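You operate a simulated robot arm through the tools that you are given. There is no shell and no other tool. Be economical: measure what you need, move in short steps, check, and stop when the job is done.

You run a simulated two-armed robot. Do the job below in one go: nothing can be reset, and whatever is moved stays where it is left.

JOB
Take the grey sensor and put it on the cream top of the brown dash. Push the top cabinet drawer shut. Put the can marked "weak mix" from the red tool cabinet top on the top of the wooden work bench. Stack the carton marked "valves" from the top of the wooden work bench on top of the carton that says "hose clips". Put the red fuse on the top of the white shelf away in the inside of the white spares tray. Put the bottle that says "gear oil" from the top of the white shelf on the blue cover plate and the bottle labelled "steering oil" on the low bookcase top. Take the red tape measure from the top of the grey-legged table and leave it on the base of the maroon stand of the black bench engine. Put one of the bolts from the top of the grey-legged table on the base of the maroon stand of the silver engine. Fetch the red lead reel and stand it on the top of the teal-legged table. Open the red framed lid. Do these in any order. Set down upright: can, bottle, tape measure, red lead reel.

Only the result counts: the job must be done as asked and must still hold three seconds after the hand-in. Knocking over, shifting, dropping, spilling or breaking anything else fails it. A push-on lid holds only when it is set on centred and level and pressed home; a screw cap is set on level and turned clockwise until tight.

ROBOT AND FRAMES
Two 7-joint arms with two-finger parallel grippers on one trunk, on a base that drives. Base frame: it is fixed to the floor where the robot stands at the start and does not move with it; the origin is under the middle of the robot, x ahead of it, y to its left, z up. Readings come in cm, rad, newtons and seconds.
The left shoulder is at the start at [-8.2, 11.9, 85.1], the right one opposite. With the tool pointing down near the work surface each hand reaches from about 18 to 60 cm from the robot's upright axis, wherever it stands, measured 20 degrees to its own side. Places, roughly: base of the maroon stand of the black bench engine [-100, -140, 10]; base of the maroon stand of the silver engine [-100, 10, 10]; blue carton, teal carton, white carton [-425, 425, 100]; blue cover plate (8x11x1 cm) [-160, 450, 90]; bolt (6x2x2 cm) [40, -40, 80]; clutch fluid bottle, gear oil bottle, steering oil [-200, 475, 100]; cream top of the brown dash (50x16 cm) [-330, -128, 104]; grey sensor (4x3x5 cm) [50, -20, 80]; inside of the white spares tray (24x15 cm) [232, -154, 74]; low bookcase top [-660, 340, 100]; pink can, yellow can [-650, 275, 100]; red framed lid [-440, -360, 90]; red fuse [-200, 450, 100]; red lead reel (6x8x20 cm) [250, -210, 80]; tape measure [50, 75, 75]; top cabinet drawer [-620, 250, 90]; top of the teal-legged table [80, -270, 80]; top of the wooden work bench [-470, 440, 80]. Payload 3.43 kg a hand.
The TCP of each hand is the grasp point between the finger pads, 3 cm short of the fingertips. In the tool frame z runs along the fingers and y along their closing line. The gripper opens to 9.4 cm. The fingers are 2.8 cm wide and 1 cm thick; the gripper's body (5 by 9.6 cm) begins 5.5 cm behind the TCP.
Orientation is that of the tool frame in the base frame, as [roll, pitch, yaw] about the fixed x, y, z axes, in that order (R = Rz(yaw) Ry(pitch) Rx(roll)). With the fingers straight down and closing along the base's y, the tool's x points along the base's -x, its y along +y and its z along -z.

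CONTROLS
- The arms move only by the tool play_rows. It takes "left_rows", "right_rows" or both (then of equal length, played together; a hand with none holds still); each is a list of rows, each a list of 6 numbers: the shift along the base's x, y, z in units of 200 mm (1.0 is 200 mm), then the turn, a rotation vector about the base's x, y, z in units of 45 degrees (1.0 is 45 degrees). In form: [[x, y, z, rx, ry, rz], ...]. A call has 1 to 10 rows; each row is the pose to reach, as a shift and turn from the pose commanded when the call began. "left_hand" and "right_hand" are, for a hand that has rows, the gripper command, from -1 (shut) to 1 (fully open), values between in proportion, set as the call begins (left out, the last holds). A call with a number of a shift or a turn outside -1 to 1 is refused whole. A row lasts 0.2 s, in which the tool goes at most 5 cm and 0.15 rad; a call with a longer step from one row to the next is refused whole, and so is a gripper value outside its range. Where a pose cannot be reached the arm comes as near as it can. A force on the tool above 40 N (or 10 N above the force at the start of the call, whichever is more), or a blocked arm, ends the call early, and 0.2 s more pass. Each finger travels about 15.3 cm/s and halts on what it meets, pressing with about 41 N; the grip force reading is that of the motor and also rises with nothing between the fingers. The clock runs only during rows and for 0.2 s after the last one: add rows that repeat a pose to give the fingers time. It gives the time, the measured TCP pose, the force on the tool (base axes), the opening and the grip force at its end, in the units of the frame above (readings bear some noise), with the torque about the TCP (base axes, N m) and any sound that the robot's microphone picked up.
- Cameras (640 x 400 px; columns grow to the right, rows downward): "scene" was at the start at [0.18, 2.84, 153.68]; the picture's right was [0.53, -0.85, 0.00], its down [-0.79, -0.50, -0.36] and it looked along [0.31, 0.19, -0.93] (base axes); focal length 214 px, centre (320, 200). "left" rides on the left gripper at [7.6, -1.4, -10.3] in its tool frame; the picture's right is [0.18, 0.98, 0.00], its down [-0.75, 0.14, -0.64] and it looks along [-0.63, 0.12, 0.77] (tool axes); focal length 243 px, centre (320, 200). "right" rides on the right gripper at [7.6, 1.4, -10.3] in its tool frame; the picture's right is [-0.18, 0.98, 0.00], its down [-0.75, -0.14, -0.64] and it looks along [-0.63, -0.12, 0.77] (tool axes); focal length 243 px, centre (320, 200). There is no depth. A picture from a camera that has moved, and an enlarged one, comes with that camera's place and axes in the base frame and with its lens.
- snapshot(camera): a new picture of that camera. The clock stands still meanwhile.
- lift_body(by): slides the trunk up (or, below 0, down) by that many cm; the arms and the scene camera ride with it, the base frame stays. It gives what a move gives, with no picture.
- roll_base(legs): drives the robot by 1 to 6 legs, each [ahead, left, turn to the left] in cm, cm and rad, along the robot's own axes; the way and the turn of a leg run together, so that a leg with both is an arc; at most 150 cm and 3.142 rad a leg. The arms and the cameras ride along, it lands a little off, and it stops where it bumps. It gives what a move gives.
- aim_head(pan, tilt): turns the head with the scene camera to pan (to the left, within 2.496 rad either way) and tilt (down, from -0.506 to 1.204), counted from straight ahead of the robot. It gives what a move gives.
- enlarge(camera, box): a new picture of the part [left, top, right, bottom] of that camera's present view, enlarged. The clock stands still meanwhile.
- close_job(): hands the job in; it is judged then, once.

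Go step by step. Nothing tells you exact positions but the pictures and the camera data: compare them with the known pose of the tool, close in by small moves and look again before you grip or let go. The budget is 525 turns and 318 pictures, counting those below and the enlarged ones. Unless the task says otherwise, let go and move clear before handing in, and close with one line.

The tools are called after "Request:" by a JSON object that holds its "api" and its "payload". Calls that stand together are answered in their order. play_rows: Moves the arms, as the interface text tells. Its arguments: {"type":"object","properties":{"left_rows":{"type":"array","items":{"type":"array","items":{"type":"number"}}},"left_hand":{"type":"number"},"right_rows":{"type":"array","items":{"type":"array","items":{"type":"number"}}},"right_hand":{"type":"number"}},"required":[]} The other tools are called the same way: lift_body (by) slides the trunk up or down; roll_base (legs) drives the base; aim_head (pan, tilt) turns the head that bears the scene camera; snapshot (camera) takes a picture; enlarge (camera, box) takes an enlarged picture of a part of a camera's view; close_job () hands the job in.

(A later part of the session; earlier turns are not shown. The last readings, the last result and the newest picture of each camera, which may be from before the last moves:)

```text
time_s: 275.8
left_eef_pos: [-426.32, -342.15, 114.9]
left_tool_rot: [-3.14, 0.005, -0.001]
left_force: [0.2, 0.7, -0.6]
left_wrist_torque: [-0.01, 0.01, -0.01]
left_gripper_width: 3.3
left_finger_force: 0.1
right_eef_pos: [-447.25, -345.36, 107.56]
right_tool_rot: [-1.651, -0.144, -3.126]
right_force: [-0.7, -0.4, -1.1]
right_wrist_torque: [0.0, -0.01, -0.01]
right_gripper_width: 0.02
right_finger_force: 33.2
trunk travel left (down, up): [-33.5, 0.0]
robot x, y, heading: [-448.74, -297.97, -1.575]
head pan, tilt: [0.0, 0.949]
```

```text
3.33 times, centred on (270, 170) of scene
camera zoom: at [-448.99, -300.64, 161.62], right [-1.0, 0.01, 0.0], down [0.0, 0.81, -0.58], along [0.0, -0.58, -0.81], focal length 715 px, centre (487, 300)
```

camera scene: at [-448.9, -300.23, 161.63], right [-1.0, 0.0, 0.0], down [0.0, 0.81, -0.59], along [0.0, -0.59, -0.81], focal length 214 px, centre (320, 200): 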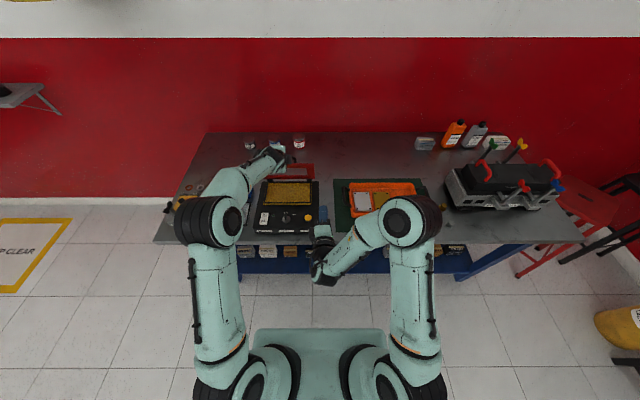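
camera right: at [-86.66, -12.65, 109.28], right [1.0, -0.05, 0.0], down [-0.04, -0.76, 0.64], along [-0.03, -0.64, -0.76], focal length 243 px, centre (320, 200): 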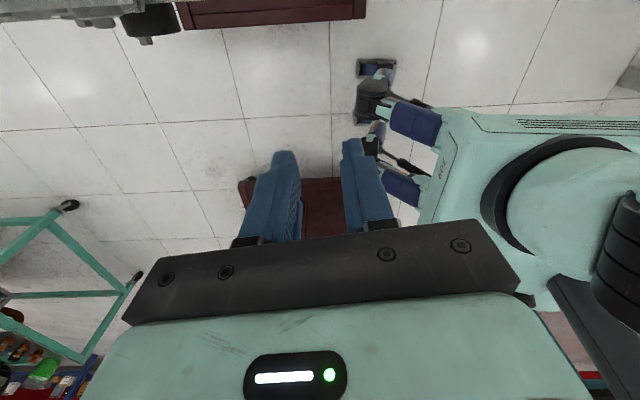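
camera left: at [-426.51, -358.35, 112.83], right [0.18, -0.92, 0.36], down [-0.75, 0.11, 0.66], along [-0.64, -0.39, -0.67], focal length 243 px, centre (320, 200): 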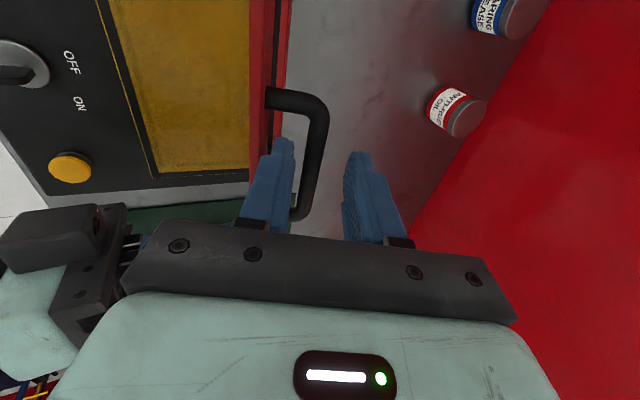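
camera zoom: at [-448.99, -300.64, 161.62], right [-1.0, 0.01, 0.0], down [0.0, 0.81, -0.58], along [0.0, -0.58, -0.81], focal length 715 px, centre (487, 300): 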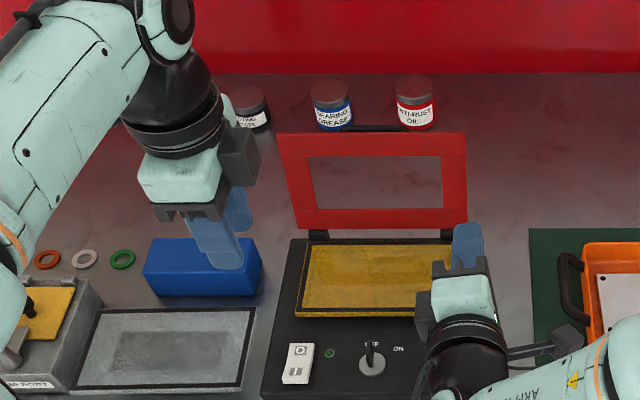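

Request:
{"api": "roll_base", "payload": {"legs": [[-50, 0, 0]]}}

Request:
{"api": "play_rows", "payload": {"right_rows": [[0, 0, 0, 0.18, 0, 0], [-0.05, 0, 0, 0.36, 0, 0], [-0.1, 0, 0, 0.54, 0, 0], [-0.15, 0, 0, 0.72, 0, 0], [-0.2, 0, 0, 0.9, 0, 0]], "left_rows": [[0, 0, 0, 0, 0, 0.18], [0, 0, 0, 0, 0, 0.36], [0, 0, 0, 0, 0, 0.54], [0, 0, 0, 0, 0, 0.72], [0, 0, 0, 0, 0, 0.9]]}}

Request:
{"api": "play_rows", "payload": {"right_rows": [[0, 0, 0, 0.18, 0, 0], [-0.05, 0, 0, 0.36, 0, 0], [-0.1, 0, 0, 0.54, 0, 0], [-0.15, 0, 0, 0.72, 0, 0], [-0.2, 0, 0, 0.9, 0, 0]], "left_rows": [[0, 0, 0, 0, 0, 0.18], [0, 0, 0, 0, 0, 0.36], [0, 0, 0, 0, 0, 0.54], [0, 0, 0, 0, 0, 0.72], [0, 0, 0, 0, 0, 0.9]]}}

Request:
{"api": "aim_head", "payload": {"pan": 0, "tilt": 0.8}}

Request:
{"api": "snapshot", "payload": {"camera": "scene"}}

```text
time_s: 278.7
left_eef_pos: [-426.07, -293.19, 114.97]
left_tool_rot: [3.141, 0.009, -0.001]
left_force: [0.0, 0.4, 0.1]
left_wrist_torque: [0.02, -0.03, 0.01]
left_gripper_width: 3.28
left_finger_force: 0.1
right_eef_pos: [-446.95, -296.14, 107.52]
right_tool_rot: [-1.65, -0.143, -3.127]
right_force: [0.8, 0.1, 0.0]
right_wrist_torque: [0.01, 0.0, 0.0]
right_gripper_width: 0.0
right_finger_force: 33.5
trunk travel left (down, up): [-33.5, 0.0]
robot x, y, heading: [-448.23, -248.6, -1.577]
head pan, tilt: [0.0, 0.949]
```

```text
time_s: 279.9
left_eef_pos: [-426.06, -293.06, 114.77]
left_tool_rot: [3.141, 0.008, 0.706]
left_force: [0.1, 0.0, 1.0]
left_wrist_torque: [0.02, -0.01, -0.02]
left_gripper_width: 3.28
left_finger_force: 0.3
right_eef_pos: [-450.99, -296.18, 107.56]
right_tool_rot: [-2.362, -0.099, -3.038]
right_force: [0.2, -0.2, 0.1]
right_wrist_torque: [0.01, 0.0, 0.05]
right_gripper_width: 0.01
right_finger_force: 33.0
trunk travel left (down, up): [-33.5, 0.0]
robot x, y, heading: [-448.6, -248.79, -1.576]
head pan, tilt: [0.0, 0.949]
```

```text
time_s: 281.1
left_eef_pos: [-426.03, -293.05, 114.77]
left_tool_rot: [3.141, 0.006, 1.414]
left_force: [0.1, -0.1, 0.2]
left_wrist_torque: [0.0, -0.03, 0.04]
left_gripper_width: 3.27
left_finger_force: 0.0
right_eef_pos: [-454.91, -296.27, 107.29]
right_tool_rot: [-3.069, -0.006, -3.0]
right_force: [1.3, 0.5, -0.8]
right_wrist_torque: [0.0, -0.01, 0.0]
right_gripper_width: 0.0
right_finger_force: 33.0
trunk travel left (down, up): [-33.5, 0.0]
robot x, y, heading: [-448.29, -248.69, -1.58]
head pan, tilt: [0.0, 0.949]
```

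```text
time_s: 281.8
left_eef_pos: [-426.05, -293.02, 114.75]
left_tool_rot: [3.142, 0.008, 1.412]
left_force: [0.2, -0.5, 0.3]
left_wrist_torque: [0.02, 0.0, -0.01]
left_gripper_width: 3.29
left_finger_force: 0.0
right_eef_pos: [-454.98, -296.31, 107.44]
right_tool_rot: [-3.066, -0.009, -2.999]
right_force: [0.0, -0.6, 0.4]
right_wrist_torque: [-0.01, 0.02, -0.02]
right_gripper_width: 0.0
right_finger_force: 33.2
trunk travel left (down, up): [-33.5, 0.0]
robot x, y, heading: [-448.43, -248.42, -1.578]
head pan, tilt: [0.0, 0.799]
```

```text
218 pictures are left
camera scene: at [-448.62, -252.29, 162.77], right [-1.0, 0.01, 0.0], down [0.0, 0.72, -0.7], along [0.0, -0.7, -0.72], focal length 214 px, centre (320, 200)
```

scene: 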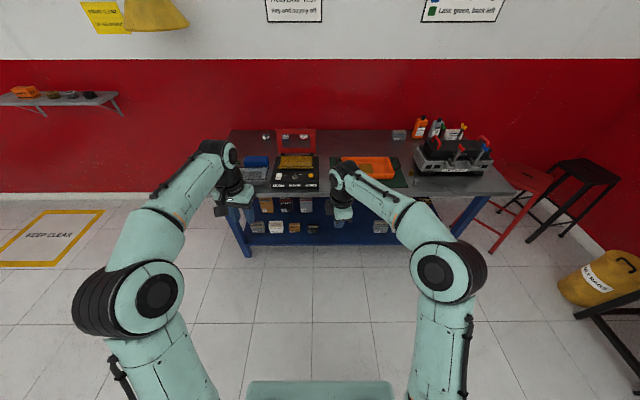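

Request:
{"api": "roll_base", "payload": {"legs": [[0, 0, 3.14], [150, 0, 0], [150, 0, 0], [150, 0, 0], [0, 0, 1.58]]}}

Request:
{"api": "aim_head", "payload": {"pan": -0.3, "tilt": 0.5}}

Request:
{"api": "snapshot", "payload": {"camera": "scene"}}

```text
time_s: 314.2
left_eef_pos: [-460.46, 181.03, 114.74]
left_tool_rot: [3.141, 0.009, -0.27]
left_force: [0.1, 0.2, -0.7]
left_wrist_torque: [-0.02, 0.01, 0.0]
left_gripper_width: 3.31
left_finger_force: 0.2
right_eef_pos: [-460.32, 210.01, 107.47]
right_tool_rot: [-3.064, -0.009, 1.604]
right_force: [-0.1, -0.3, 0.1]
right_wrist_torque: [-0.03, 0.0, 0.01]
right_gripper_width: 0.0
right_finger_force: 33.2
trunk travel left (down, up): [-33.5, 0.0]
robot x, y, heading: [-413.48, 198.32, 3.02]
head pan, tilt: [0.0, 0.799]
```

```text
time_s: 315.0
left_eef_pos: [-460.33, 181.07, 114.71]
left_tool_rot: [3.141, 0.008, -0.27]
left_force: [0.1, 0.3, 0.0]
left_wrist_torque: [-0.02, -0.02, 0.01]
left_gripper_width: 3.29
left_finger_force: 0.1
right_eef_pos: [-460.35, 210.03, 107.33]
right_tool_rot: [-3.064, -0.01, 1.603]
right_force: [-0.6, -0.5, 0.8]
right_wrist_torque: [-0.01, -0.01, -0.03]
right_gripper_width: 0.0
right_finger_force: 33.2
trunk travel left (down, up): [-33.5, 0.0]
robot x, y, heading: [-413.6, 198.14, 3.021]
head pan, tilt: [-0.3, 0.499]
```

```text
217 pictures are left
camera scene: at [-417.64, 201.32, 165.36], right [0.41, 0.91, 0.0], down [0.44, -0.19, -0.88], along [-0.8, 0.36, -0.48], focal length 214 px, centre (320, 200)
```

scene: 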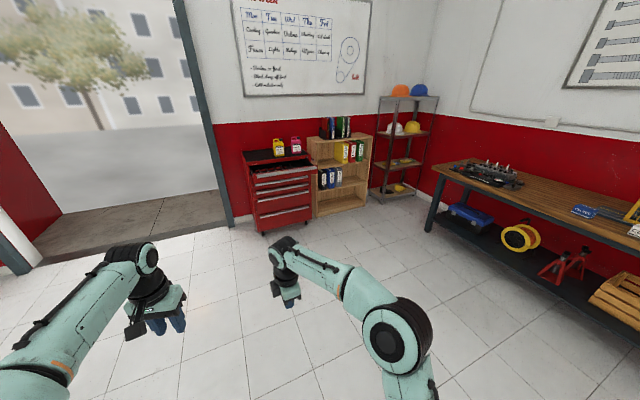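

Request:
{"api": "enlarge", "payload": {"camera": "scene", "box": [230, 110, 390, 240]}}

```text
3.08 times, centred on (310, 175) of scene
camera zoom: at [-417.64, 201.32, 165.36], right [0.41, 0.91, 0.0], down [0.44, -0.19, -0.88], along [-0.8, 0.36, -0.48], focal length 660 px, centre (351, 277)
```

zoom: 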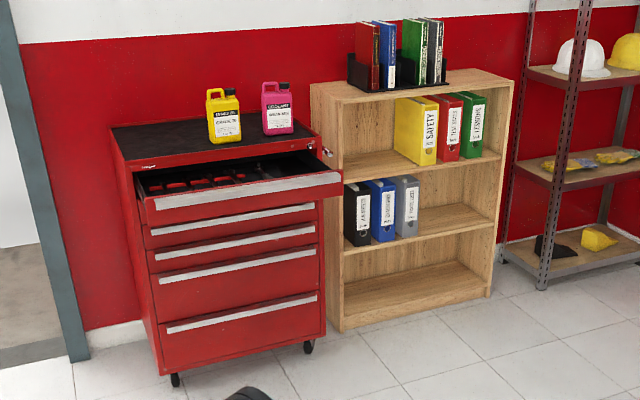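

Request:
{"api": "roll_base", "payload": {"legs": [[0, 0, 0.12], [110, -55, 0]]}}

Request:
{"api": "aim_head", "payload": {"pan": 0, "tilt": 0.6}}

Request:
{"api": "snapshot", "payload": {"camera": "scene"}}

```text
time_s: 321.8
left_eef_pos: [-568.1, 230.48, 114.68]
left_tool_rot: [-3.141, 0.01, -0.146]
left_force: [0.7, 0.2, 0.1]
left_wrist_torque: [-0.02, 0.0, -0.01]
left_gripper_width: 3.3
left_finger_force: 0.2
right_eef_pos: [-571.57, 259.28, 107.36]
right_tool_rot: [-3.066, -0.006, 1.727]
right_force: [0.0, 0.8, 0.5]
right_wrist_torque: [-0.01, -0.02, -0.01]
right_gripper_width: 0.02
right_finger_force: 33.3
trunk travel left (down, up): [-33.5, 0.0]
robot x, y, heading: [-523.89, 253.06, -3.138]
head pan, tilt: [-0.3, 0.499]
```

```text
time_s: 322.6
left_eef_pos: [-568.03, 230.43, 114.8]
left_tool_rot: [-3.14, 0.007, -0.145]
left_force: [0.0, -1.1, 1.1]
left_wrist_torque: [0.02, -0.02, -0.01]
left_gripper_width: 3.3
left_finger_force: 0.1
right_eef_pos: [-571.64, 259.3, 107.39]
right_tool_rot: [-3.065, -0.007, 1.726]
right_force: [0.2, 0.2, -0.3]
right_wrist_torque: [-0.01, -0.04, -0.01]
right_gripper_width: 0.01
right_finger_force: 32.6
trunk travel left (down, up): [-33.5, 0.0]
robot x, y, heading: [-523.66, 253.33, -3.138]
head pan, tilt: [0.0, 0.6]
```

```text
215 pictures are left
camera scene: at [-528.35, 253.3, 164.46], right [-0.01, 1.0, 0.0], down [0.56, 0.0, -0.83], along [-0.83, 0.0, -0.56], focal length 214 px, centre (320, 200)
```

scene: 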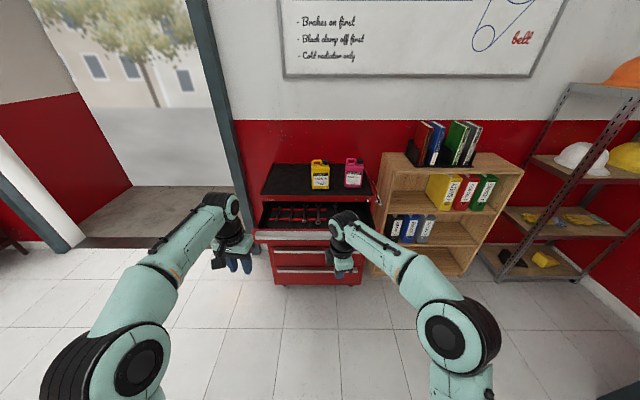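

Request:
{"api": "enlarge", "payload": {"camera": "scene", "box": [240, 140, 400, 260]}}

Request:
{"api": "enlarge", "payload": {"camera": "scene", "box": [300, 150, 370, 194]}}

```text
3.33 times, centred on (320, 200) of scene
camera zoom: at [-528.35, 253.3, 164.46], right [-0.01, 1.0, 0.0], down [0.56, 0.0, -0.83], along [-0.83, 0.0, -0.56], focal length 715 px, centre (320, 200)
```

zoom: 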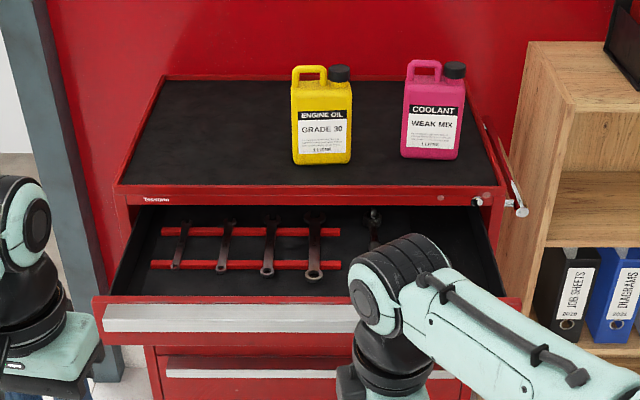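

```text
9.09 times, centred on (335, 172) of scene
camera zoom: at [-528.35, 253.3, 164.46], right [-0.01, 1.0, 0.0], down [0.56, 0.0, -0.83], along [-0.83, 0.0, -0.56], focal length 1950 px, centre (184, 454)
```

zoom: 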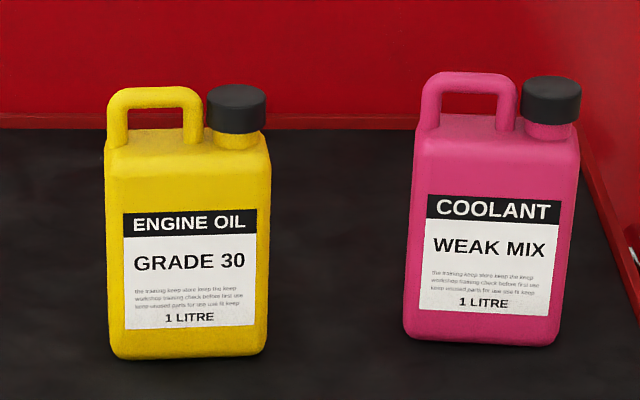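

Request:
{"api": "play_rows", "payload": {"right_rows": [[0.05, -0.03, 0, 0, 0.18, 0], [0.1, -0.06, 0, 0, 0.36, 0], [0.15, -0.1, 0, 0, 0.54, 0], [0.2, -0.15, 0, 0, 0.72, 0], [0.2, -0.2, 0, 0, 0.9, 0]], "right_hand": -1}}

Request:
{"api": "play_rows", "payload": {"right_rows": [[0, -0.03, -0.15, 0, 0.18, 0], [0, -0.06, -0.3, 0, 0.36, 0], [0, -0.1, -0.45, 0, 0.54, 0], [0, -0.15, -0.6, 0, 0.72, 0], [0, -0.2, -0.75, 0, 0.9, 0], [0, -0.2, -0.95, 0, 1.0, 0]], "right_hand": -1}}

Request:
{"api": "snapshot", "payload": {"camera": "scene"}}

```text
time_s: 323.8
left_eef_pos: [-568.11, 230.37, 114.74]
left_tool_rot: [3.141, 0.009, -0.146]
left_force: [-0.1, 0.3, -0.5]
left_wrist_torque: [0.0, 0.0, 0.0]
left_gripper_width: 3.29
left_finger_force: 0.1
right_eef_pos: [-567.64, 255.34, 107.34]
right_tool_rot: [-2.364, -0.107, 1.686]
right_force: [0.0, -0.6, 0.5]
right_wrist_torque: [-0.01, -0.01, 0.0]
right_gripper_width: 0.01
right_finger_force: 32.6
trunk travel left (down, up): [-33.5, 0.0]
robot x, y, heading: [-524.02, 253.28, -3.136]
head pan, tilt: [0.0, 0.6]
```

```text
time_s: 325.2
left_eef_pos: [-568.19, 230.49, 114.81]
left_tool_rot: [3.141, 0.008, -0.146]
left_force: [0.4, -1.1, -0.3]
left_wrist_torque: [-0.03, 0.02, -0.03]
left_gripper_width: 3.27
left_finger_force: 0.0
right_eef_pos: [-567.63, 251.47, 88.21]
right_tool_rot: [-1.571, -0.155, 1.578]
right_force: [-0.4, 0.7, 0.4]
right_wrist_torque: [0.01, -0.02, 0.03]
right_gripper_width: 0.0
right_finger_force: 33.0
trunk travel left (down, up): [-33.5, 0.0]
robot x, y, heading: [-523.86, 253.42, -3.136]
head pan, tilt: [0.0, 0.6]
```

```text
212 pictures are left
camera scene: at [-528.38, 253.27, 164.46], right [-0.01, 1.0, 0.0], down [0.57, 0.0, -0.82], along [-0.82, -0.01, -0.57], focal length 214 px, centre (320, 200)
```

scene: 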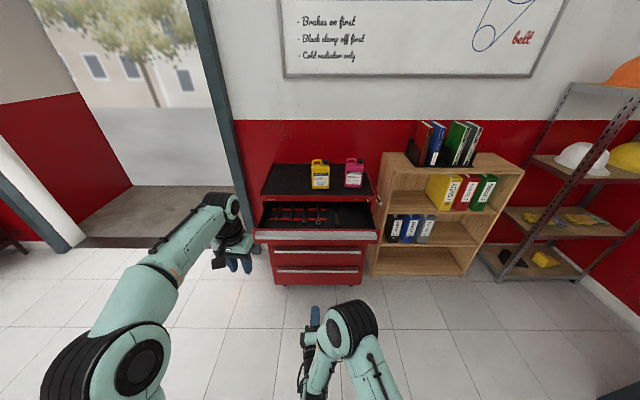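

Request:
{"api": "play_rows", "payload": {"left_rows": [[0.2, -0.1, 0, 0, 0, 0], [0.4, -0.2, 0, 0, 0, 0], [0.6, -0.3, 0, 0, 0, 0], [0.8, -0.4, 0, 0, 0, 0]], "right_rows": [[0, 0, -0.1, 0, 0, 0], [0, 0, -0.1, 0, 0, 0], [0, 0, -0.1, 0, 0, 0], [0, 0, -0.1, 0, 0, 0]]}}

Request:
{"api": "roll_base", "payload": {"legs": [[34, 0, 0]]}}

Request:
{"api": "snapshot", "payload": {"camera": "scene"}}

```text
time_s: 326.2
left_eef_pos: [-551.85, 222.57, 114.54]
left_tool_rot: [-3.141, 0.009, -0.145]
left_force: [0.0, -0.7, -0.7]
left_wrist_torque: [-0.04, -0.01, 0.03]
left_gripper_width: 3.3
left_finger_force: 0.1
right_eef_pos: [-567.52, 251.45, 86.34]
right_tool_rot: [-1.57, -0.158, 1.577]
right_force: [0.2, 0.3, -0.2]
right_wrist_torque: [0.01, 0.03, -0.01]
right_gripper_width: 0.0
right_finger_force: 33.3
trunk travel left (down, up): [-33.5, 0.0]
robot x, y, heading: [-523.77, 253.4, -3.137]
head pan, tilt: [0.0, 0.6]
```

```text
time_s: 328.5
left_eef_pos: [-586.45, 222.25, 114.62]
left_tool_rot: [-3.14, 0.008, -0.141]
left_force: [0.1, 0.5, 0.1]
left_wrist_torque: [0.0, 0.01, -0.02]
left_gripper_width: 3.31
left_finger_force: 0.0
right_eef_pos: [-602.07, 250.97, 86.27]
right_tool_rot: [-1.572, -0.156, 1.58]
right_force: [0.3, -0.3, -0.5]
right_wrist_torque: [-0.01, 0.02, 0.02]
right_gripper_width: 0.01
right_finger_force: 32.9
trunk travel left (down, up): [-33.5, 0.0]
robot x, y, heading: [-558.44, 253.2, -3.13]
head pan, tilt: [0.0, 0.6]
```

```text
211 pictures are left
camera scene: at [-562.84, 253.0, 164.44], right [-0.01, 1.0, 0.0], down [0.56, 0.01, -0.83], along [-0.83, -0.01, -0.56], focal length 214 px, centre (320, 200)
```

scene: 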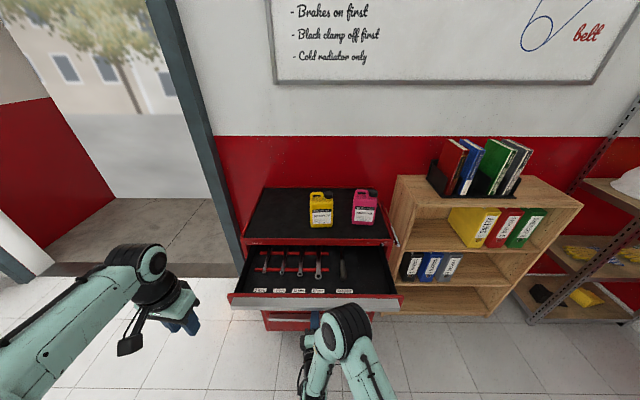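

Request:
{"api": "play_rows", "payload": {"right_rows": [[-0.1, 0, 0, 0, 0, 0], [-0.2, 0, 0, 0, 0, 0], [-0.3, 0, 0, 0, 0, 0], [-0.4, 0, 0, 0, 0, 0], [-0.5, 0, 0, 0, 0, 0], [-0.6, 0, 0, 0, 0, 0], [-0.7, 0, 0, 0, 0, 0]]}}

Request:
{"api": "snapshot", "payload": {"camera": "scene"}}

```text
time_s: 330.1
left_eef_pos: [-586.45, 222.21, 114.67]
left_tool_rot: [3.141, 0.008, -0.141]
left_force: [0.4, -0.3, -0.3]
left_wrist_torque: [0.01, 0.03, 0.01]
left_gripper_width: 3.28
left_finger_force: 0.1
right_eef_pos: [-616.21, 251.04, 86.41]
right_tool_rot: [-1.571, -0.157, 1.579]
right_force: [0.0, -0.8, -0.8]
right_wrist_torque: [-0.02, 0.01, -0.04]
right_gripper_width: 0.0
right_finger_force: 33.4
trunk travel left (down, up): [-33.5, 0.0]
robot x, y, heading: [-558.19, 253.18, -3.131]
head pan, tilt: [0.0, 0.6]
```

```text
210 pictures are left
camera scene: at [-562.91, 253.01, 164.46], right [-0.01, 1.0, 0.0], down [0.57, 0.01, -0.82], along [-0.82, -0.01, -0.57], focal length 214 px, centre (320, 200)
```

scene: 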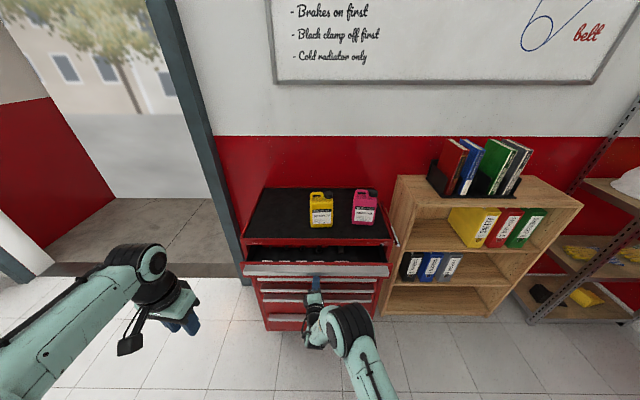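

Works well; I keep pushing.

Request:
{"api": "play_rows", "payload": {"right_rows": [[-0.1, 0, 0, 0, 0, 0], [-0.2, 0, 0, 0, 0, 0], [-0.3, 0, 0, 0, 0, 0], [-0.4, 0, 0, 0, 0, 0], [-0.5, 0, 0, 0, 0, 0], [-0.6, 0, 0, 0, 0, 0], [-0.7, 0, 0, 0, 0, 0]]}}

Request:
{"api": "snapshot", "payload": {"camera": "scene"}}

```text
time_s: 331.5
left_eef_pos: [-586.24, 222.26, 114.64]
left_tool_rot: [3.141, 0.009, -0.142]
left_force: [-0.3, -0.2, 0.1]
left_wrist_torque: [0.0, 0.0, -0.03]
left_gripper_width: 3.3
left_finger_force: 0.0
right_eef_pos: [-627.42, 251.11, 86.3]
right_tool_rot: [-1.568, -0.158, 1.574]
right_force: [-0.5, 0.3, -0.2]
right_wrist_torque: [0.0, 0.0, -0.01]
right_gripper_width: 0.01
right_finger_force: 32.9
trunk travel left (down, up): [-33.5, 0.0]
robot x, y, heading: [-558.08, 253.14, -3.128]
head pan, tilt: [0.0, 0.6]
stopped in row 7 (right hand): the force on the tool passed its limit at 130 N (the readings are from after the stop); the commanded pose is now the measured one
```

```text
209 pictures are left
camera scene: at [-562.72, 253.02, 164.45], right [-0.01, 1.0, 0.0], down [0.56, 0.01, -0.83], along [-0.83, -0.01, -0.56], focal length 214 px, centre (320, 200)
```

scene: 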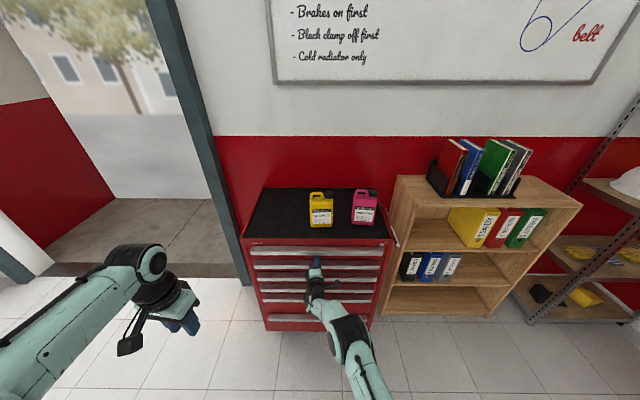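

Request:
{"api": "play_rows", "payload": {"right_rows": [[-0.03, 0, 0, 0, 0, 0], [-0.05, 0, 0, 0, 0, 0]]}}

Request:
{"api": "play_rows", "payload": {"right_rows": [[0.1, 0, 0, 0, 0, 0], [0.3, 0, 0, 0, 0, 0], [0.5, 0, 0.0, 0, 0, 0], [0.7, 0.1, 0, 0, 0, 0]]}}

Request:
{"api": "enlarge", "payload": {"camera": "scene", "box": [230, 170, 410, 300]}}

```text
time_s: 331.9
left_eef_pos: [-585.88, 222.39, 114.65]
left_tool_rot: [-3.14, 0.013, -0.143]
left_force: [-0.6, -0.9, 0.8]
left_wrist_torque: [0.02, -0.03, 0.02]
left_gripper_width: 3.25
left_finger_force: 0.0
right_eef_pos: [-627.55, 251.01, 86.08]
right_tool_rot: [-1.565, -0.158, 1.573]
right_force: [34.1, 4.3, 8.0]
right_wrist_torque: [0.16, 0.27, -0.62]
right_gripper_width: 0.0
right_finger_force: 32.8
trunk travel left (down, up): [-33.5, 0.0]
robot x, y, heading: [-558.08, 253.2, -3.134]
head pan, tilt: [0.0, 0.6]
stopped in row 2 (right hand): the force on the tool passed its limit at 45 N (the readings are from after the stop); the commanded pose is now the measured one
```

```text
time_s: 332.9
left_eef_pos: [-586.27, 222.32, 114.58]
left_tool_rot: [3.141, 0.01, -0.144]
left_force: [0.4, 0.3, -0.3]
left_wrist_torque: [-0.01, 0.04, -0.01]
left_gripper_width: 3.29
left_finger_force: 0.0
right_eef_pos: [-613.89, 253.11, 86.01]
right_tool_rot: [-1.569, -0.158, 1.577]
right_force: [-0.4, -0.1, 0.4]
right_wrist_torque: [0.03, -0.01, 0.06]
right_gripper_width: 0.01
right_finger_force: 33.5
trunk travel left (down, up): [-33.5, 0.0]
robot x, y, heading: [-558.87, 253.3, -3.138]
head pan, tilt: [0.0, 0.6]
```

```text
3.08 times, centred on (320, 235) of scene
camera zoom: at [-562.74, 253.09, 164.46], right [-0.01, 1.0, 0.0], down [0.56, 0.0, -0.83], along [-0.83, -0.01, -0.56], focal length 660 px, centre (320, 92)
```

zoom: 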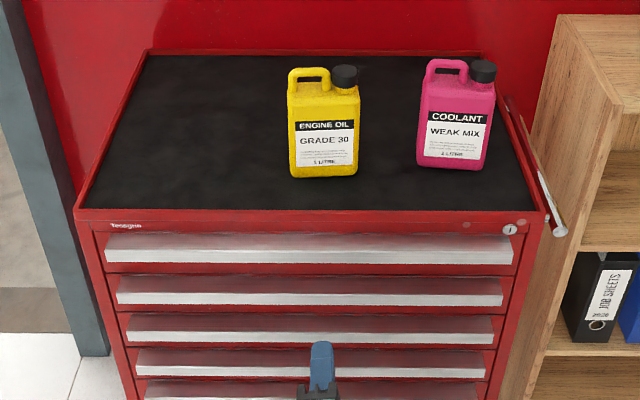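

Request:
{"api": "play_rows", "payload": {"right_rows": [[0.1, 0, 0.2, 0, -0.18, 0], [0.2, 0, 0.4, 0, -0.36, 0], [0.3, 0, 0.6, 0, -0.54, 0], [0.4, 0, 0.8, 0, -0.72, 0], [0.4, 0, 1, 0, -0.9, 0]]}}

Request:
{"api": "play_rows", "payload": {"right_rows": [[0, 0.05, 0.1, 0, -0.18, 0], [0, 0.1, 0.3, 0, -0.36, 0], [0, 0.15, 0.5, 0, -0.54, 0], [0, 0.2, 0.65, 0, -0.72, 0], [0, 0.2, 0.75, 0, -0.9, 0], [0, 0.2, 0.75, 0, -1.0, 0]], "right_hand": 1}}

Request:
{"api": "snapshot", "payload": {"camera": "right"}}

```text
time_s: 334.1
left_eef_pos: [-586.42, 222.38, 114.62]
left_tool_rot: [-3.141, 0.006, -0.143]
left_force: [-0.3, -0.1, -0.5]
left_wrist_torque: [-0.03, 0.03, 0.0]
left_gripper_width: 3.31
left_finger_force: 0.1
right_eef_pos: [-605.94, 253.18, 106.04]
right_tool_rot: [-2.283, -0.116, 1.68]
right_force: [-0.4, 0.5, 0.1]
right_wrist_torque: [-0.01, -0.02, -0.03]
right_gripper_width: 0.0
right_finger_force: 32.7
trunk travel left (down, up): [-33.5, 0.0]
robot x, y, heading: [-558.36, 253.54, -3.133]
head pan, tilt: [0.0, 0.6]
```

```text
time_s: 335.5
left_eef_pos: [-586.47, 222.34, 114.56]
left_tool_rot: [-3.141, 0.007, -0.144]
left_force: [-0.1, -0.1, 0.3]
left_wrist_torque: [-0.05, -0.01, 0.04]
left_gripper_width: 3.31
left_finger_force: 0.1
right_eef_pos: [-606.0, 257.29, 121.01]
right_tool_rot: [-3.065, -0.007, 1.731]
right_force: [-0.7, 0.5, -0.5]
right_wrist_torque: [0.01, -0.02, 0.04]
right_gripper_width: 9.38
right_finger_force: 0.1
trunk travel left (down, up): [-33.5, 0.0]
robot x, y, heading: [-558.41, 253.13, -3.131]
head pan, tilt: [0.0, 0.6]
```

```text
207 pictures are left
camera right: at [-604.98, 264.93, 131.12], right [1.0, -0.03, -0.08], down [0.03, -0.76, 0.65], along [-0.08, -0.65, -0.76], focal length 243 px, centre (320, 200)
```

right: 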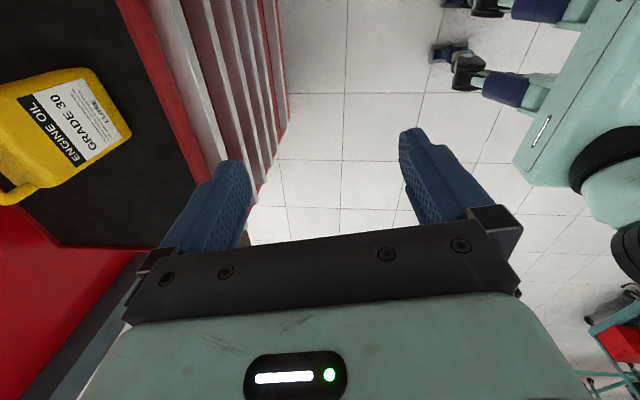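

Request:
{"api": "play_rows", "payload": {"right_rows": [[0, 0, 0.15, 0, -0.05, 0], [0, 0, 0.3, 0, -0.097, 0], [0, 0, 0.35, 0, -0.097, 0]]}}

Request:
{"api": "roll_base", "payload": {"legs": [[25, -8, 0]]}}

Request:
{"api": "snapshot", "payload": {"camera": "right"}}

Request:
{"api": "snapshot", "payload": {"camera": "scene"}}

```text
time_s: 336.3
left_eef_pos: [-586.0, 222.38, 114.81]
left_tool_rot: [3.14, 0.011, -0.143]
left_force: [0.3, 0.4, 1.1]
left_wrist_torque: [-0.05, 0.03, -0.02]
left_gripper_width: 3.3
left_finger_force: 0.0
right_eef_pos: [-601.48, 261.83, 126.0]
right_tool_rot: [-3.121, 0.015, 1.731]
right_force: [0.9, -0.6, -0.7]
right_wrist_torque: [0.06, 0.07, 0.01]
right_gripper_width: 9.44
right_finger_force: 0.0
right hand out of reach, approached as far as the arm can: row 1, 2, 3
trunk travel left (down, up): [-33.5, 0.0]
robot x, y, heading: [-558.32, 252.78, -3.133]
head pan, tilt: [0.0, 0.6]
```

```text
time_s: 338.2
left_eef_pos: [-611.2, 229.95, 114.6]
left_tool_rot: [-3.141, 0.007, -0.139]
left_force: [-0.4, 0.2, 0.4]
left_wrist_torque: [0.02, 0.02, 0.01]
left_gripper_width: 3.29
left_finger_force: 0.0
right_eef_pos: [-626.85, 269.74, 125.97]
right_tool_rot: [-3.125, 0.011, 1.731]
right_force: [0.6, -0.2, 0.5]
right_wrist_torque: [-0.01, -0.03, -0.01]
right_gripper_width: 9.39
right_finger_force: 0.1
trunk travel left (down, up): [-33.5, 0.0]
robot x, y, heading: [-583.47, 261.17, -3.132]
head pan, tilt: [0.0, 0.6]
```

```text
206 pictures are left
camera right: at [-626.58, 277.5, 136.07], right [1.0, -0.03, -0.01], down [-0.01, -0.76, 0.65], along [-0.03, -0.65, -0.76], focal length 243 px, centre (320, 200)
```

right: 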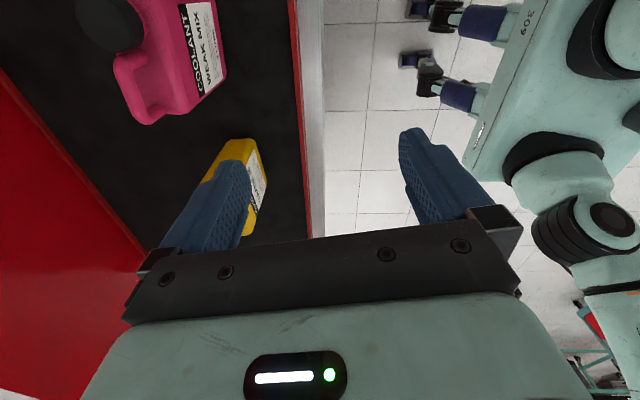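

```text
205 pictures are left
camera scene: at [-587.81, 260.79, 164.44], right [-0.01, 1.0, 0.0], down [0.56, 0.01, -0.83], along [-0.83, -0.01, -0.56], focal length 214 px, centre (320, 200)
```

scene: 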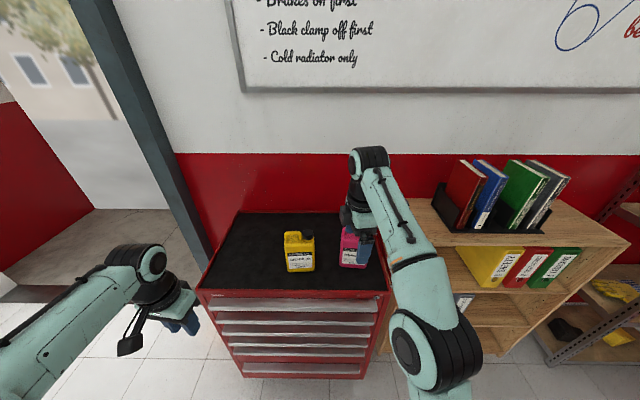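

Request:
{"api": "roll_base", "payload": {"legs": [[13, -4, 0]]}}

Request:
{"api": "snapshot", "payload": {"camera": "right"}}

Request:
{"api": "enlarge", "payload": {"camera": "scene", "box": [230, 180, 430, 320]}}

```text
time_s: 339.5
left_eef_pos: [-623.98, 233.66, 114.64]
left_tool_rot: [-3.141, 0.01, -0.14]
left_force: [-0.1, -0.5, 1.0]
left_wrist_torque: [-0.02, -0.01, -0.02]
left_gripper_width: 3.3
left_finger_force: 0.0
right_eef_pos: [-639.67, 273.51, 126.06]
right_tool_rot: [-3.125, 0.012, 1.728]
right_force: [-0.2, 0.2, 0.1]
right_wrist_torque: [-0.01, -0.02, 0.02]
right_gripper_width: 9.39
right_finger_force: 0.1
trunk travel left (down, up): [-33.5, 0.0]
robot x, y, heading: [-596.12, 264.6, -3.135]
head pan, tilt: [0.0, 0.6]
```

```text
204 pictures are left
camera right: at [-639.23, 281.32, 136.08], right [1.0, -0.03, -0.02], down [-0.01, -0.76, 0.65], along [-0.03, -0.65, -0.76], focal length 243 px, centre (320, 200)
```

right: 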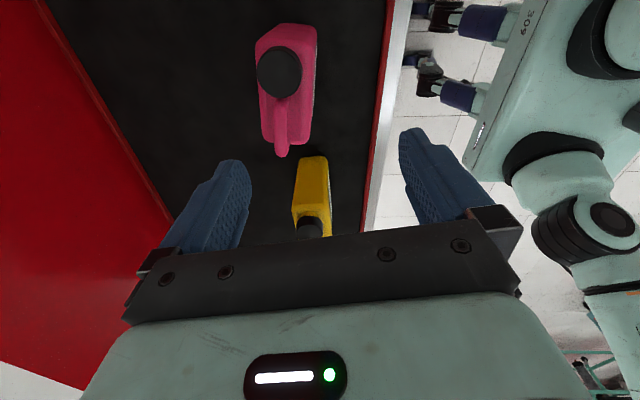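

```text
2.86 times, centred on (330, 250) of scene
camera zoom: at [-600.48, 264.56, 164.43], right [-0.01, 1.0, 0.0], down [0.56, 0.01, -0.83], along [-0.83, -0.01, -0.56], focal length 613 px, centre (291, 57)
```

zoom: 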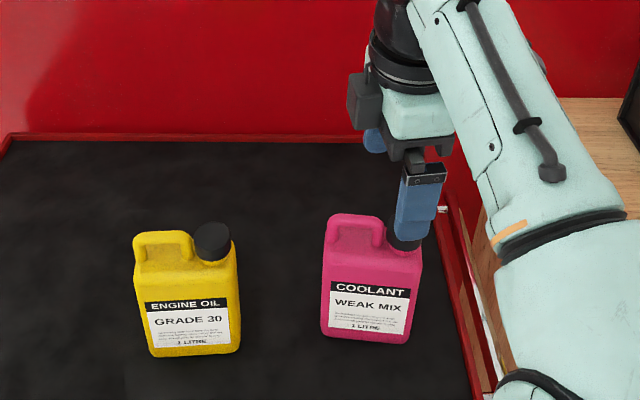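

Request:
{"api": "play_rows", "payload": {"right_rows": [[-0.05, -0.05, -0.05, 0, 0, 0], [-0.1, -0.05, -0.15, 0, 0, 0], [-0.1, -0.05, -0.3, 0, 0, 0]]}}

Request:
{"api": "snapshot", "payload": {"camera": "right"}}

Request:
{"api": "enlarge", "payload": {"camera": "scene", "box": [230, 180, 430, 320]}}

```text
time_s: 340.3
left_eef_pos: [-624.1, 233.82, 114.72]
left_tool_rot: [-3.141, 0.008, -0.14]
left_force: [-0.6, 0.9, -0.7]
left_wrist_torque: [-0.02, 0.01, -0.02]
left_gripper_width: 3.3
left_finger_force: 0.1
right_eef_pos: [-641.65, 272.62, 119.9]
right_tool_rot: [-3.124, 0.012, 1.729]
right_force: [1.9, 0.3, 0.1]
right_wrist_torque: [0.02, 0.0, 0.01]
right_gripper_width: 9.41
right_finger_force: 0.0
trunk travel left (down, up): [-33.5, 0.0]
robot x, y, heading: [-596.23, 264.5, -3.131]
head pan, tilt: [0.0, 0.6]
```

```text
202 pictures are left
camera right: at [-641.33, 280.48, 130.06], right [1.0, -0.03, -0.02], down [-0.01, -0.76, 0.65], along [-0.03, -0.65, -0.76], focal length 243 px, centre (320, 200)
```

right: 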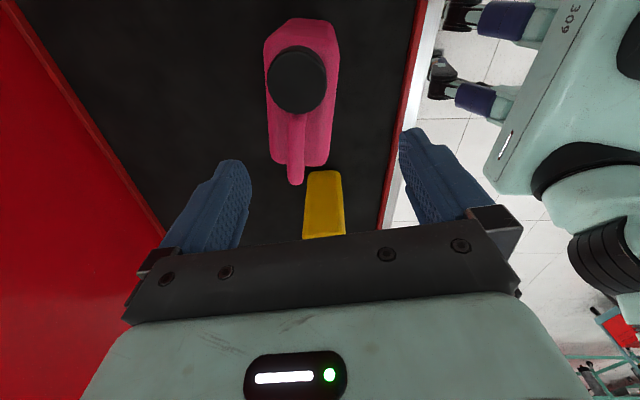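

```text
2.86 times, centred on (330, 250) of scene
camera zoom: at [-600.57, 264.6, 164.46], right [-0.01, 1.0, 0.0], down [0.56, 0.01, -0.83], along [-0.83, -0.01, -0.56], focal length 613 px, centre (291, 57)
```

zoom: 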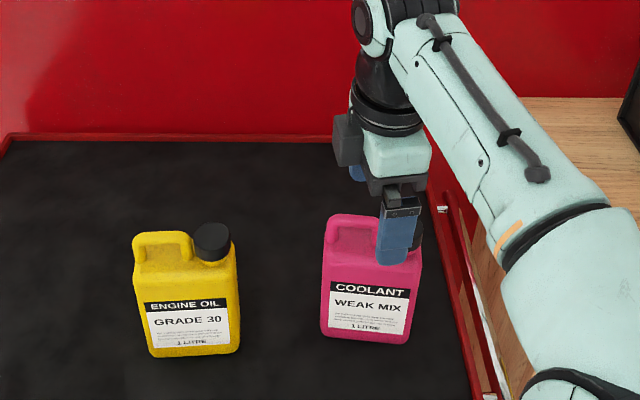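

Request:
{"api": "play_rows", "payload": {"right_rows": [[-0.1, -0.03, 0, 0, 0, 0], [-0.1, -0.03, -0.2, 0, 0, 0], [-0.1, -0.03, -0.4, 0, 0, 0], [-0.1, -0.03, -0.51, 0, 0, 0]]}}

Request:
{"api": "snapshot", "payload": {"camera": "right"}}

Request:
{"api": "enlarge", "payload": {"camera": "scene", "box": [230, 180, 430, 320]}}

```text
time_s: 341.3
left_eef_pos: [-624.04, 233.7, 114.6]
left_tool_rot: [-3.141, 0.007, -0.139]
left_force: [-0.4, -0.7, -0.4]
left_wrist_torque: [0.0, 0.02, 0.03]
left_gripper_width: 3.28
left_finger_force: 0.0
right_eef_pos: [-643.81, 271.82, 109.6]
right_tool_rot: [-3.124, 0.01, 1.729]
right_force: [0.2, 0.7, 0.4]
right_wrist_torque: [-0.02, 0.03, 0.01]
right_gripper_width: 9.43
right_finger_force: 0.0
trunk travel left (down, up): [-33.5, 0.0]
robot x, y, heading: [-595.86, 264.68, -3.126]
head pan, tilt: [0.0, 0.6]
```

```text
200 pictures are left
camera right: at [-643.3, 279.61, 119.83], right [1.0, -0.03, -0.02], down [-0.01, -0.76, 0.65], along [-0.03, -0.65, -0.76], focal length 243 px, centre (320, 200)
```

right: 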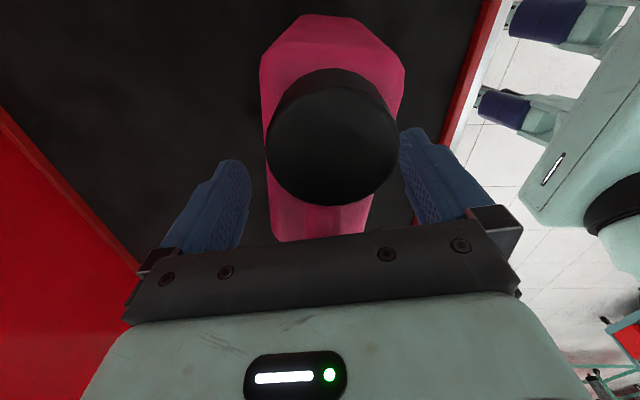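

```text
2.86 times, centred on (330, 250) of scene
camera zoom: at [-600.61, 264.58, 164.46], right [-0.01, 1.0, 0.0], down [0.57, 0.01, -0.82], along [-0.82, -0.01, -0.57], focal length 613 px, centre (291, 57)
```

zoom: 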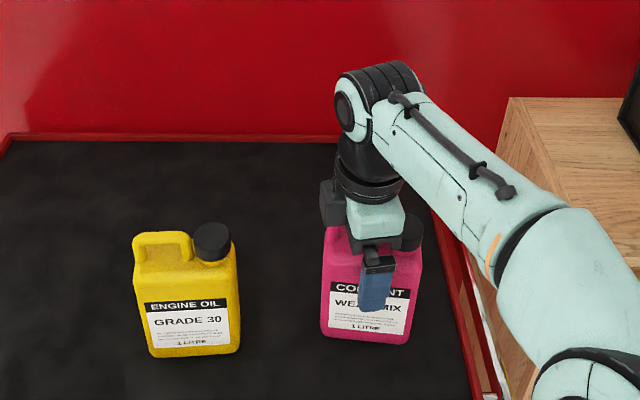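

Fingers straddle the can. I close and lift.

Request:
{"api": "play_rows", "payload": {"right_rows": [[0, 0, 0, 0, 0, 0], [0, 0, 0, 0, 0, 0], [0, 0, 0, 0, 0, 0], [0, 0, 0, 0, 0, 0]], "right_hand": -1}}

Request:
{"api": "play_rows", "payload": {"right_rows": [[0, 0, 0.05, 0, 0, 0], [0, 0, 0.15, 0, 0, 0], [0, 0, 0.3, 0, 0, 0], [0, 0, 0.45, 0, 0, 0]]}}

Request:
{"api": "enlarge", "payload": {"camera": "scene", "box": [230, 180, 430, 320]}}

```text
time_s: 342.3
left_eef_pos: [-624.14, 233.75, 114.67]
left_tool_rot: [-3.141, 0.008, -0.141]
left_force: [0.7, 0.5, -1.4]
left_wrist_torque: [0.01, -0.02, 0.04]
left_gripper_width: 3.29
left_finger_force: 0.0
right_eef_pos: [-643.69, 271.71, 109.71]
right_tool_rot: [-3.125, 0.009, 1.729]
right_force: [1.2, -0.9, 0.6]
right_wrist_torque: [0.17, -0.53, -0.23]
right_gripper_width: 6.3
right_finger_force: 41.1
trunk travel left (down, up): [-33.5, 0.0]
robot x, y, heading: [-595.92, 264.77, -3.131]
head pan, tilt: [0.0, 0.6]
```

```text
time_s: 343.3
left_eef_pos: [-624.04, 233.73, 114.7]
left_tool_rot: [-3.141, 0.006, -0.139]
left_force: [0.1, 0.5, -0.4]
left_wrist_torque: [-0.01, 0.02, -0.02]
left_gripper_width: 3.3
left_finger_force: 0.1
right_eef_pos: [-643.63, 271.71, 118.76]
right_tool_rot: [-3.127, 0.011, 1.732]
right_force: [0.2, -0.3, -10.5]
right_wrist_torque: [-0.1, 0.0, 0.03]
right_gripper_width: 6.03
right_finger_force: 41.0
trunk travel left (down, up): [-33.5, 0.0]
robot x, y, heading: [-596.44, 264.7, -3.133]
head pan, tilt: [0.0, 0.6]
```

```text
2.86 times, centred on (330, 250) of scene
camera zoom: at [-600.66, 264.56, 164.46], right [-0.01, 1.0, 0.0], down [0.57, 0.01, -0.82], along [-0.82, -0.01, -0.57], focal length 613 px, centre (291, 57)
```

zoom: 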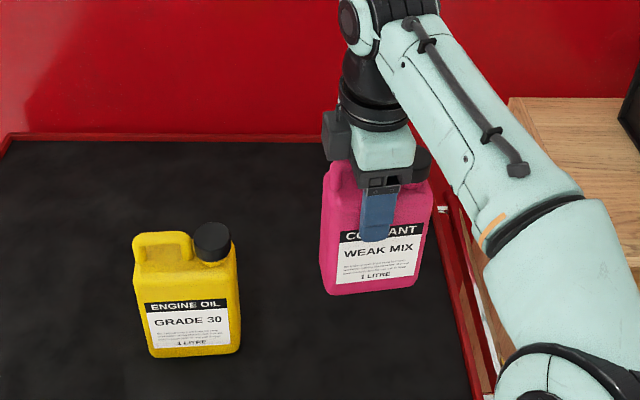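

Request:
{"api": "roll_base", "payload": {"legs": [[-70, 0, 0], [0, 0, -1.58], [40, -40, 0]]}}

Request:
{"api": "aim_head", "payload": {"pan": 0, "tilt": 0.7}}

Request:
{"api": "snapshot", "payload": {"camera": "scene"}}

```text
time_s: 354.6
left_eef_pos: [-516.54, 333.56, 114.74]
left_tool_rot: [-3.141, 0.007, -1.744]
left_force: [0.8, 0.5, 0.3]
left_wrist_torque: [0.0, 0.0, 0.01]
left_gripper_width: 3.29
left_finger_force: 0.1
right_eef_pos: [-477.75, 351.73, 118.77]
right_tool_rot: [-3.126, 0.01, 0.125]
right_force: [-0.4, 0.5, -11.2]
right_wrist_torque: [-0.01, 0.12, -0.02]
right_gripper_width: 6.05
right_finger_force: 41.1
trunk travel left (down, up): [-33.5, 0.0]
robot x, y, heading: [-486.19, 304.16, 1.547]
head pan, tilt: [0.0, 0.6]
```

```text
time_s: 355.3
left_eef_pos: [-516.5, 333.54, 114.66]
left_tool_rot: [-3.141, 0.008, -1.746]
left_force: [-0.9, -0.2, -0.2]
left_wrist_torque: [0.0, 0.0, 0.0]
left_gripper_width: 3.28
left_finger_force: 0.0
right_eef_pos: [-477.81, 351.71, 118.72]
right_tool_rot: [-3.125, 0.01, 0.124]
right_force: [-0.4, -0.4, -9.9]
right_wrist_torque: [-0.02, 0.13, -0.03]
right_gripper_width: 6.04
right_finger_force: 40.9
trunk travel left (down, up): [-33.5, 0.0]
robot x, y, heading: [-486.4, 304.54, 1.545]
head pan, tilt: [0.0, 0.7]
```

```text
197 pictures are left
camera scene: at [-486.49, 308.43, 163.6], right [1.0, -0.02, 0.0], down [-0.02, -0.64, -0.76], along [0.02, 0.76, -0.64], focal length 214 px, centre (320, 200)
```

scene: 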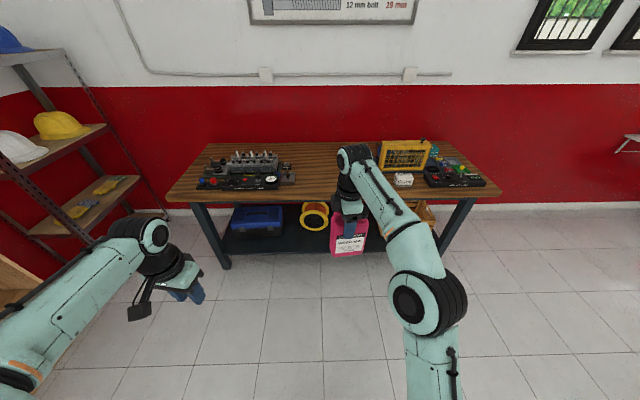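

Request:
{"api": "roll_base", "payload": {"legs": [[66, 0, 0.02]]}}

Request:
{"api": "aim_head", "payload": {"pan": -0.2, "tilt": 0.85}}

Request:
{"api": "snapshot", "payload": {"camera": "scene"}}

```text
time_s: 359.0
left_eef_pos: [-516.95, 399.76, 114.57]
left_tool_rot: [-3.141, 0.007, -1.709]
left_force: [-0.4, 0.7, 0.3]
left_wrist_torque: [0.0, -0.04, 0.03]
left_gripper_width: 3.28
left_finger_force: 0.1
right_eef_pos: [-479.04, 419.29, 118.79]
right_tool_rot: [-3.127, 0.011, 0.159]
right_force: [0.0, 0.3, -10.8]
right_wrist_torque: [-0.02, 0.15, 0.0]
right_gripper_width: 6.02
right_finger_force: 41.1
trunk travel left (down, up): [-33.5, 0.0]
robot x, y, heading: [-486.02, 371.73, 1.584]
head pan, tilt: [0.0, 0.7]
```

```text
time_s: 359.8
left_eef_pos: [-516.98, 399.78, 114.59]
left_tool_rot: [3.141, 0.008, -1.71]
left_force: [0.1, 0.3, -0.3]
left_wrist_torque: [-0.01, 0.03, -0.02]
left_gripper_width: 3.3
left_finger_force: 0.0
right_eef_pos: [-478.87, 419.27, 118.66]
right_tool_rot: [-3.125, 0.011, 0.158]
right_force: [-0.3, 0.5, -10.8]
right_wrist_torque: [-0.01, 0.14, -0.04]
right_gripper_width: 6.04
right_finger_force: 40.9
trunk travel left (down, up): [-33.5, 0.0]
robot x, y, heading: [-485.72, 371.54, 1.577]
head pan, tilt: [-0.201, 0.85]
```

```text
196 pictures are left
camera scene: at [-484.61, 374.93, 162.37], right [0.98, -0.19, 0.0], down [-0.14, -0.74, -0.66], along [0.12, 0.65, -0.75], focal length 214 px, centre (320, 200)
```

scene: 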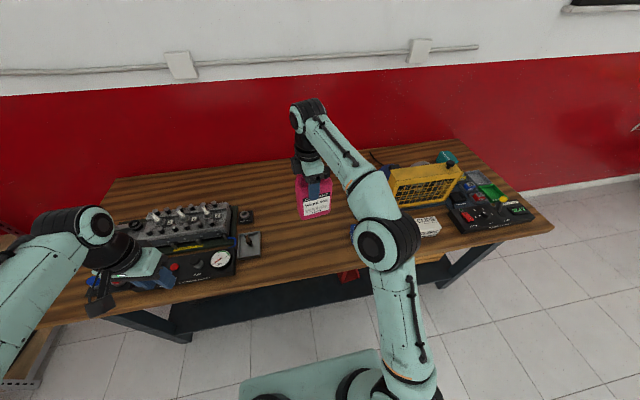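

Request:
{"api": "play_rows", "payload": {"right_rows": [[0, 0.05, -0.15, 0, 0, 0], [0, 0.12, -0.35, 0, 0, 0], [0, 0.2, -0.55, 0, 0, 0], [0, 0.25, -0.75, 0, 0, 0]]}}

Request:
{"api": "snapshot", "payload": {"camera": "scene"}}

```text
time_s: 360.8
left_eef_pos: [-517.06, 399.78, 114.66]
left_tool_rot: [-3.141, 0.006, -1.712]
left_force: [0.4, 0.6, 0.3]
left_wrist_torque: [-0.01, 0.04, 0.01]
left_gripper_width: 3.26
left_finger_force: 0.2
right_eef_pos: [-478.98, 424.24, 103.62]
right_tool_rot: [-3.125, 0.012, 0.158]
right_force: [0.5, 0.0, -9.8]
right_wrist_torque: [-0.03, 0.09, -0.01]
right_gripper_width: 6.05
right_finger_force: 41.5
trunk travel left (down, up): [-33.5, 0.0]
robot x, y, heading: [-485.84, 371.72, 1.582]
head pan, tilt: [-0.201, 0.85]
```

```text
195 pictures are left
camera scene: at [-484.58, 374.98, 162.36], right [0.98, -0.19, 0.0], down [-0.14, -0.74, -0.66], along [0.12, 0.65, -0.75], focal length 214 px, centre (320, 200)
```

scene: 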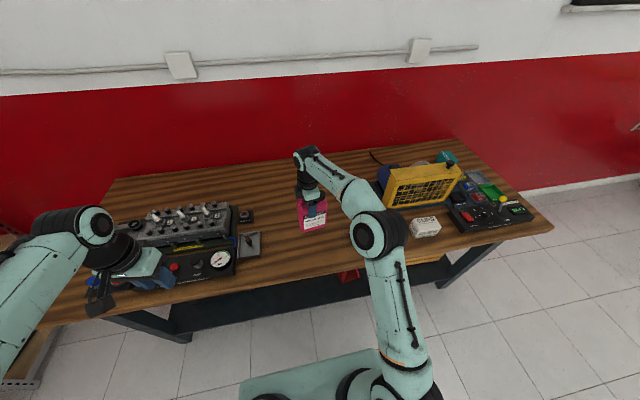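

Request:
{"api": "play_rows", "payload": {"right_rows": [[0, 0, -0.1, 0, 0, 0], [0, 0, -0.2, 0, 0, 0], [0, 0, -0.27, 0, 0, 0], [0, 0, -0.34, 0, 0, 0], [0, 0, -0.41, 0, 0, 0], [0, 0, -0.48, 0, 0, 0], [0, 0, -0.55, 0, 0, 0]]}}

Request:
{"api": "enlarge", "payload": {"camera": "scene", "box": [240, 130, 440, 270]}}

```text
time_s: 361.8
left_eef_pos: [-517.13, 399.68, 114.63]
left_tool_rot: [3.141, 0.008, -1.711]
left_force: [-0.4, 0.3, 0.2]
left_wrist_torque: [-0.02, -0.02, -0.01]
left_gripper_width: 3.3
left_finger_force: 0.1
right_eef_pos: [-479.19, 424.52, 97.93]
right_tool_rot: [-3.098, 0.015, 0.16]
right_force: [0.2, -3.0, 16.2]
right_wrist_torque: [-1.09, -0.44, 0.08]
right_gripper_width: 6.11
right_finger_force: 40.6
trunk travel left (down, up): [-33.5, 0.0]
robot x, y, heading: [-486.15, 371.88, 1.583]
head pan, tilt: [-0.201, 0.85]
stopped in row 5 (right hand): the force on the tool passed its limit at 48 N (the readings are from after the stop); the commanded pose is now the measured one
```

```text
2.86 times, centred on (340, 200) of scene
camera zoom: at [-484.62, 374.63, 162.37], right [0.98, -0.19, 0.0], down [-0.14, -0.74, -0.66], along [0.13, 0.65, -0.75], focal length 613 px, centre (263, 200)
```

zoom: 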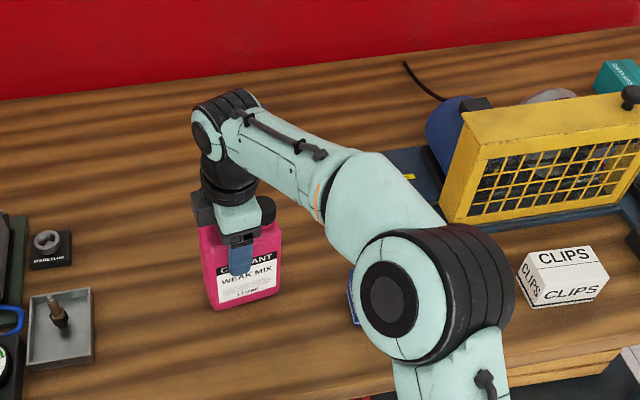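

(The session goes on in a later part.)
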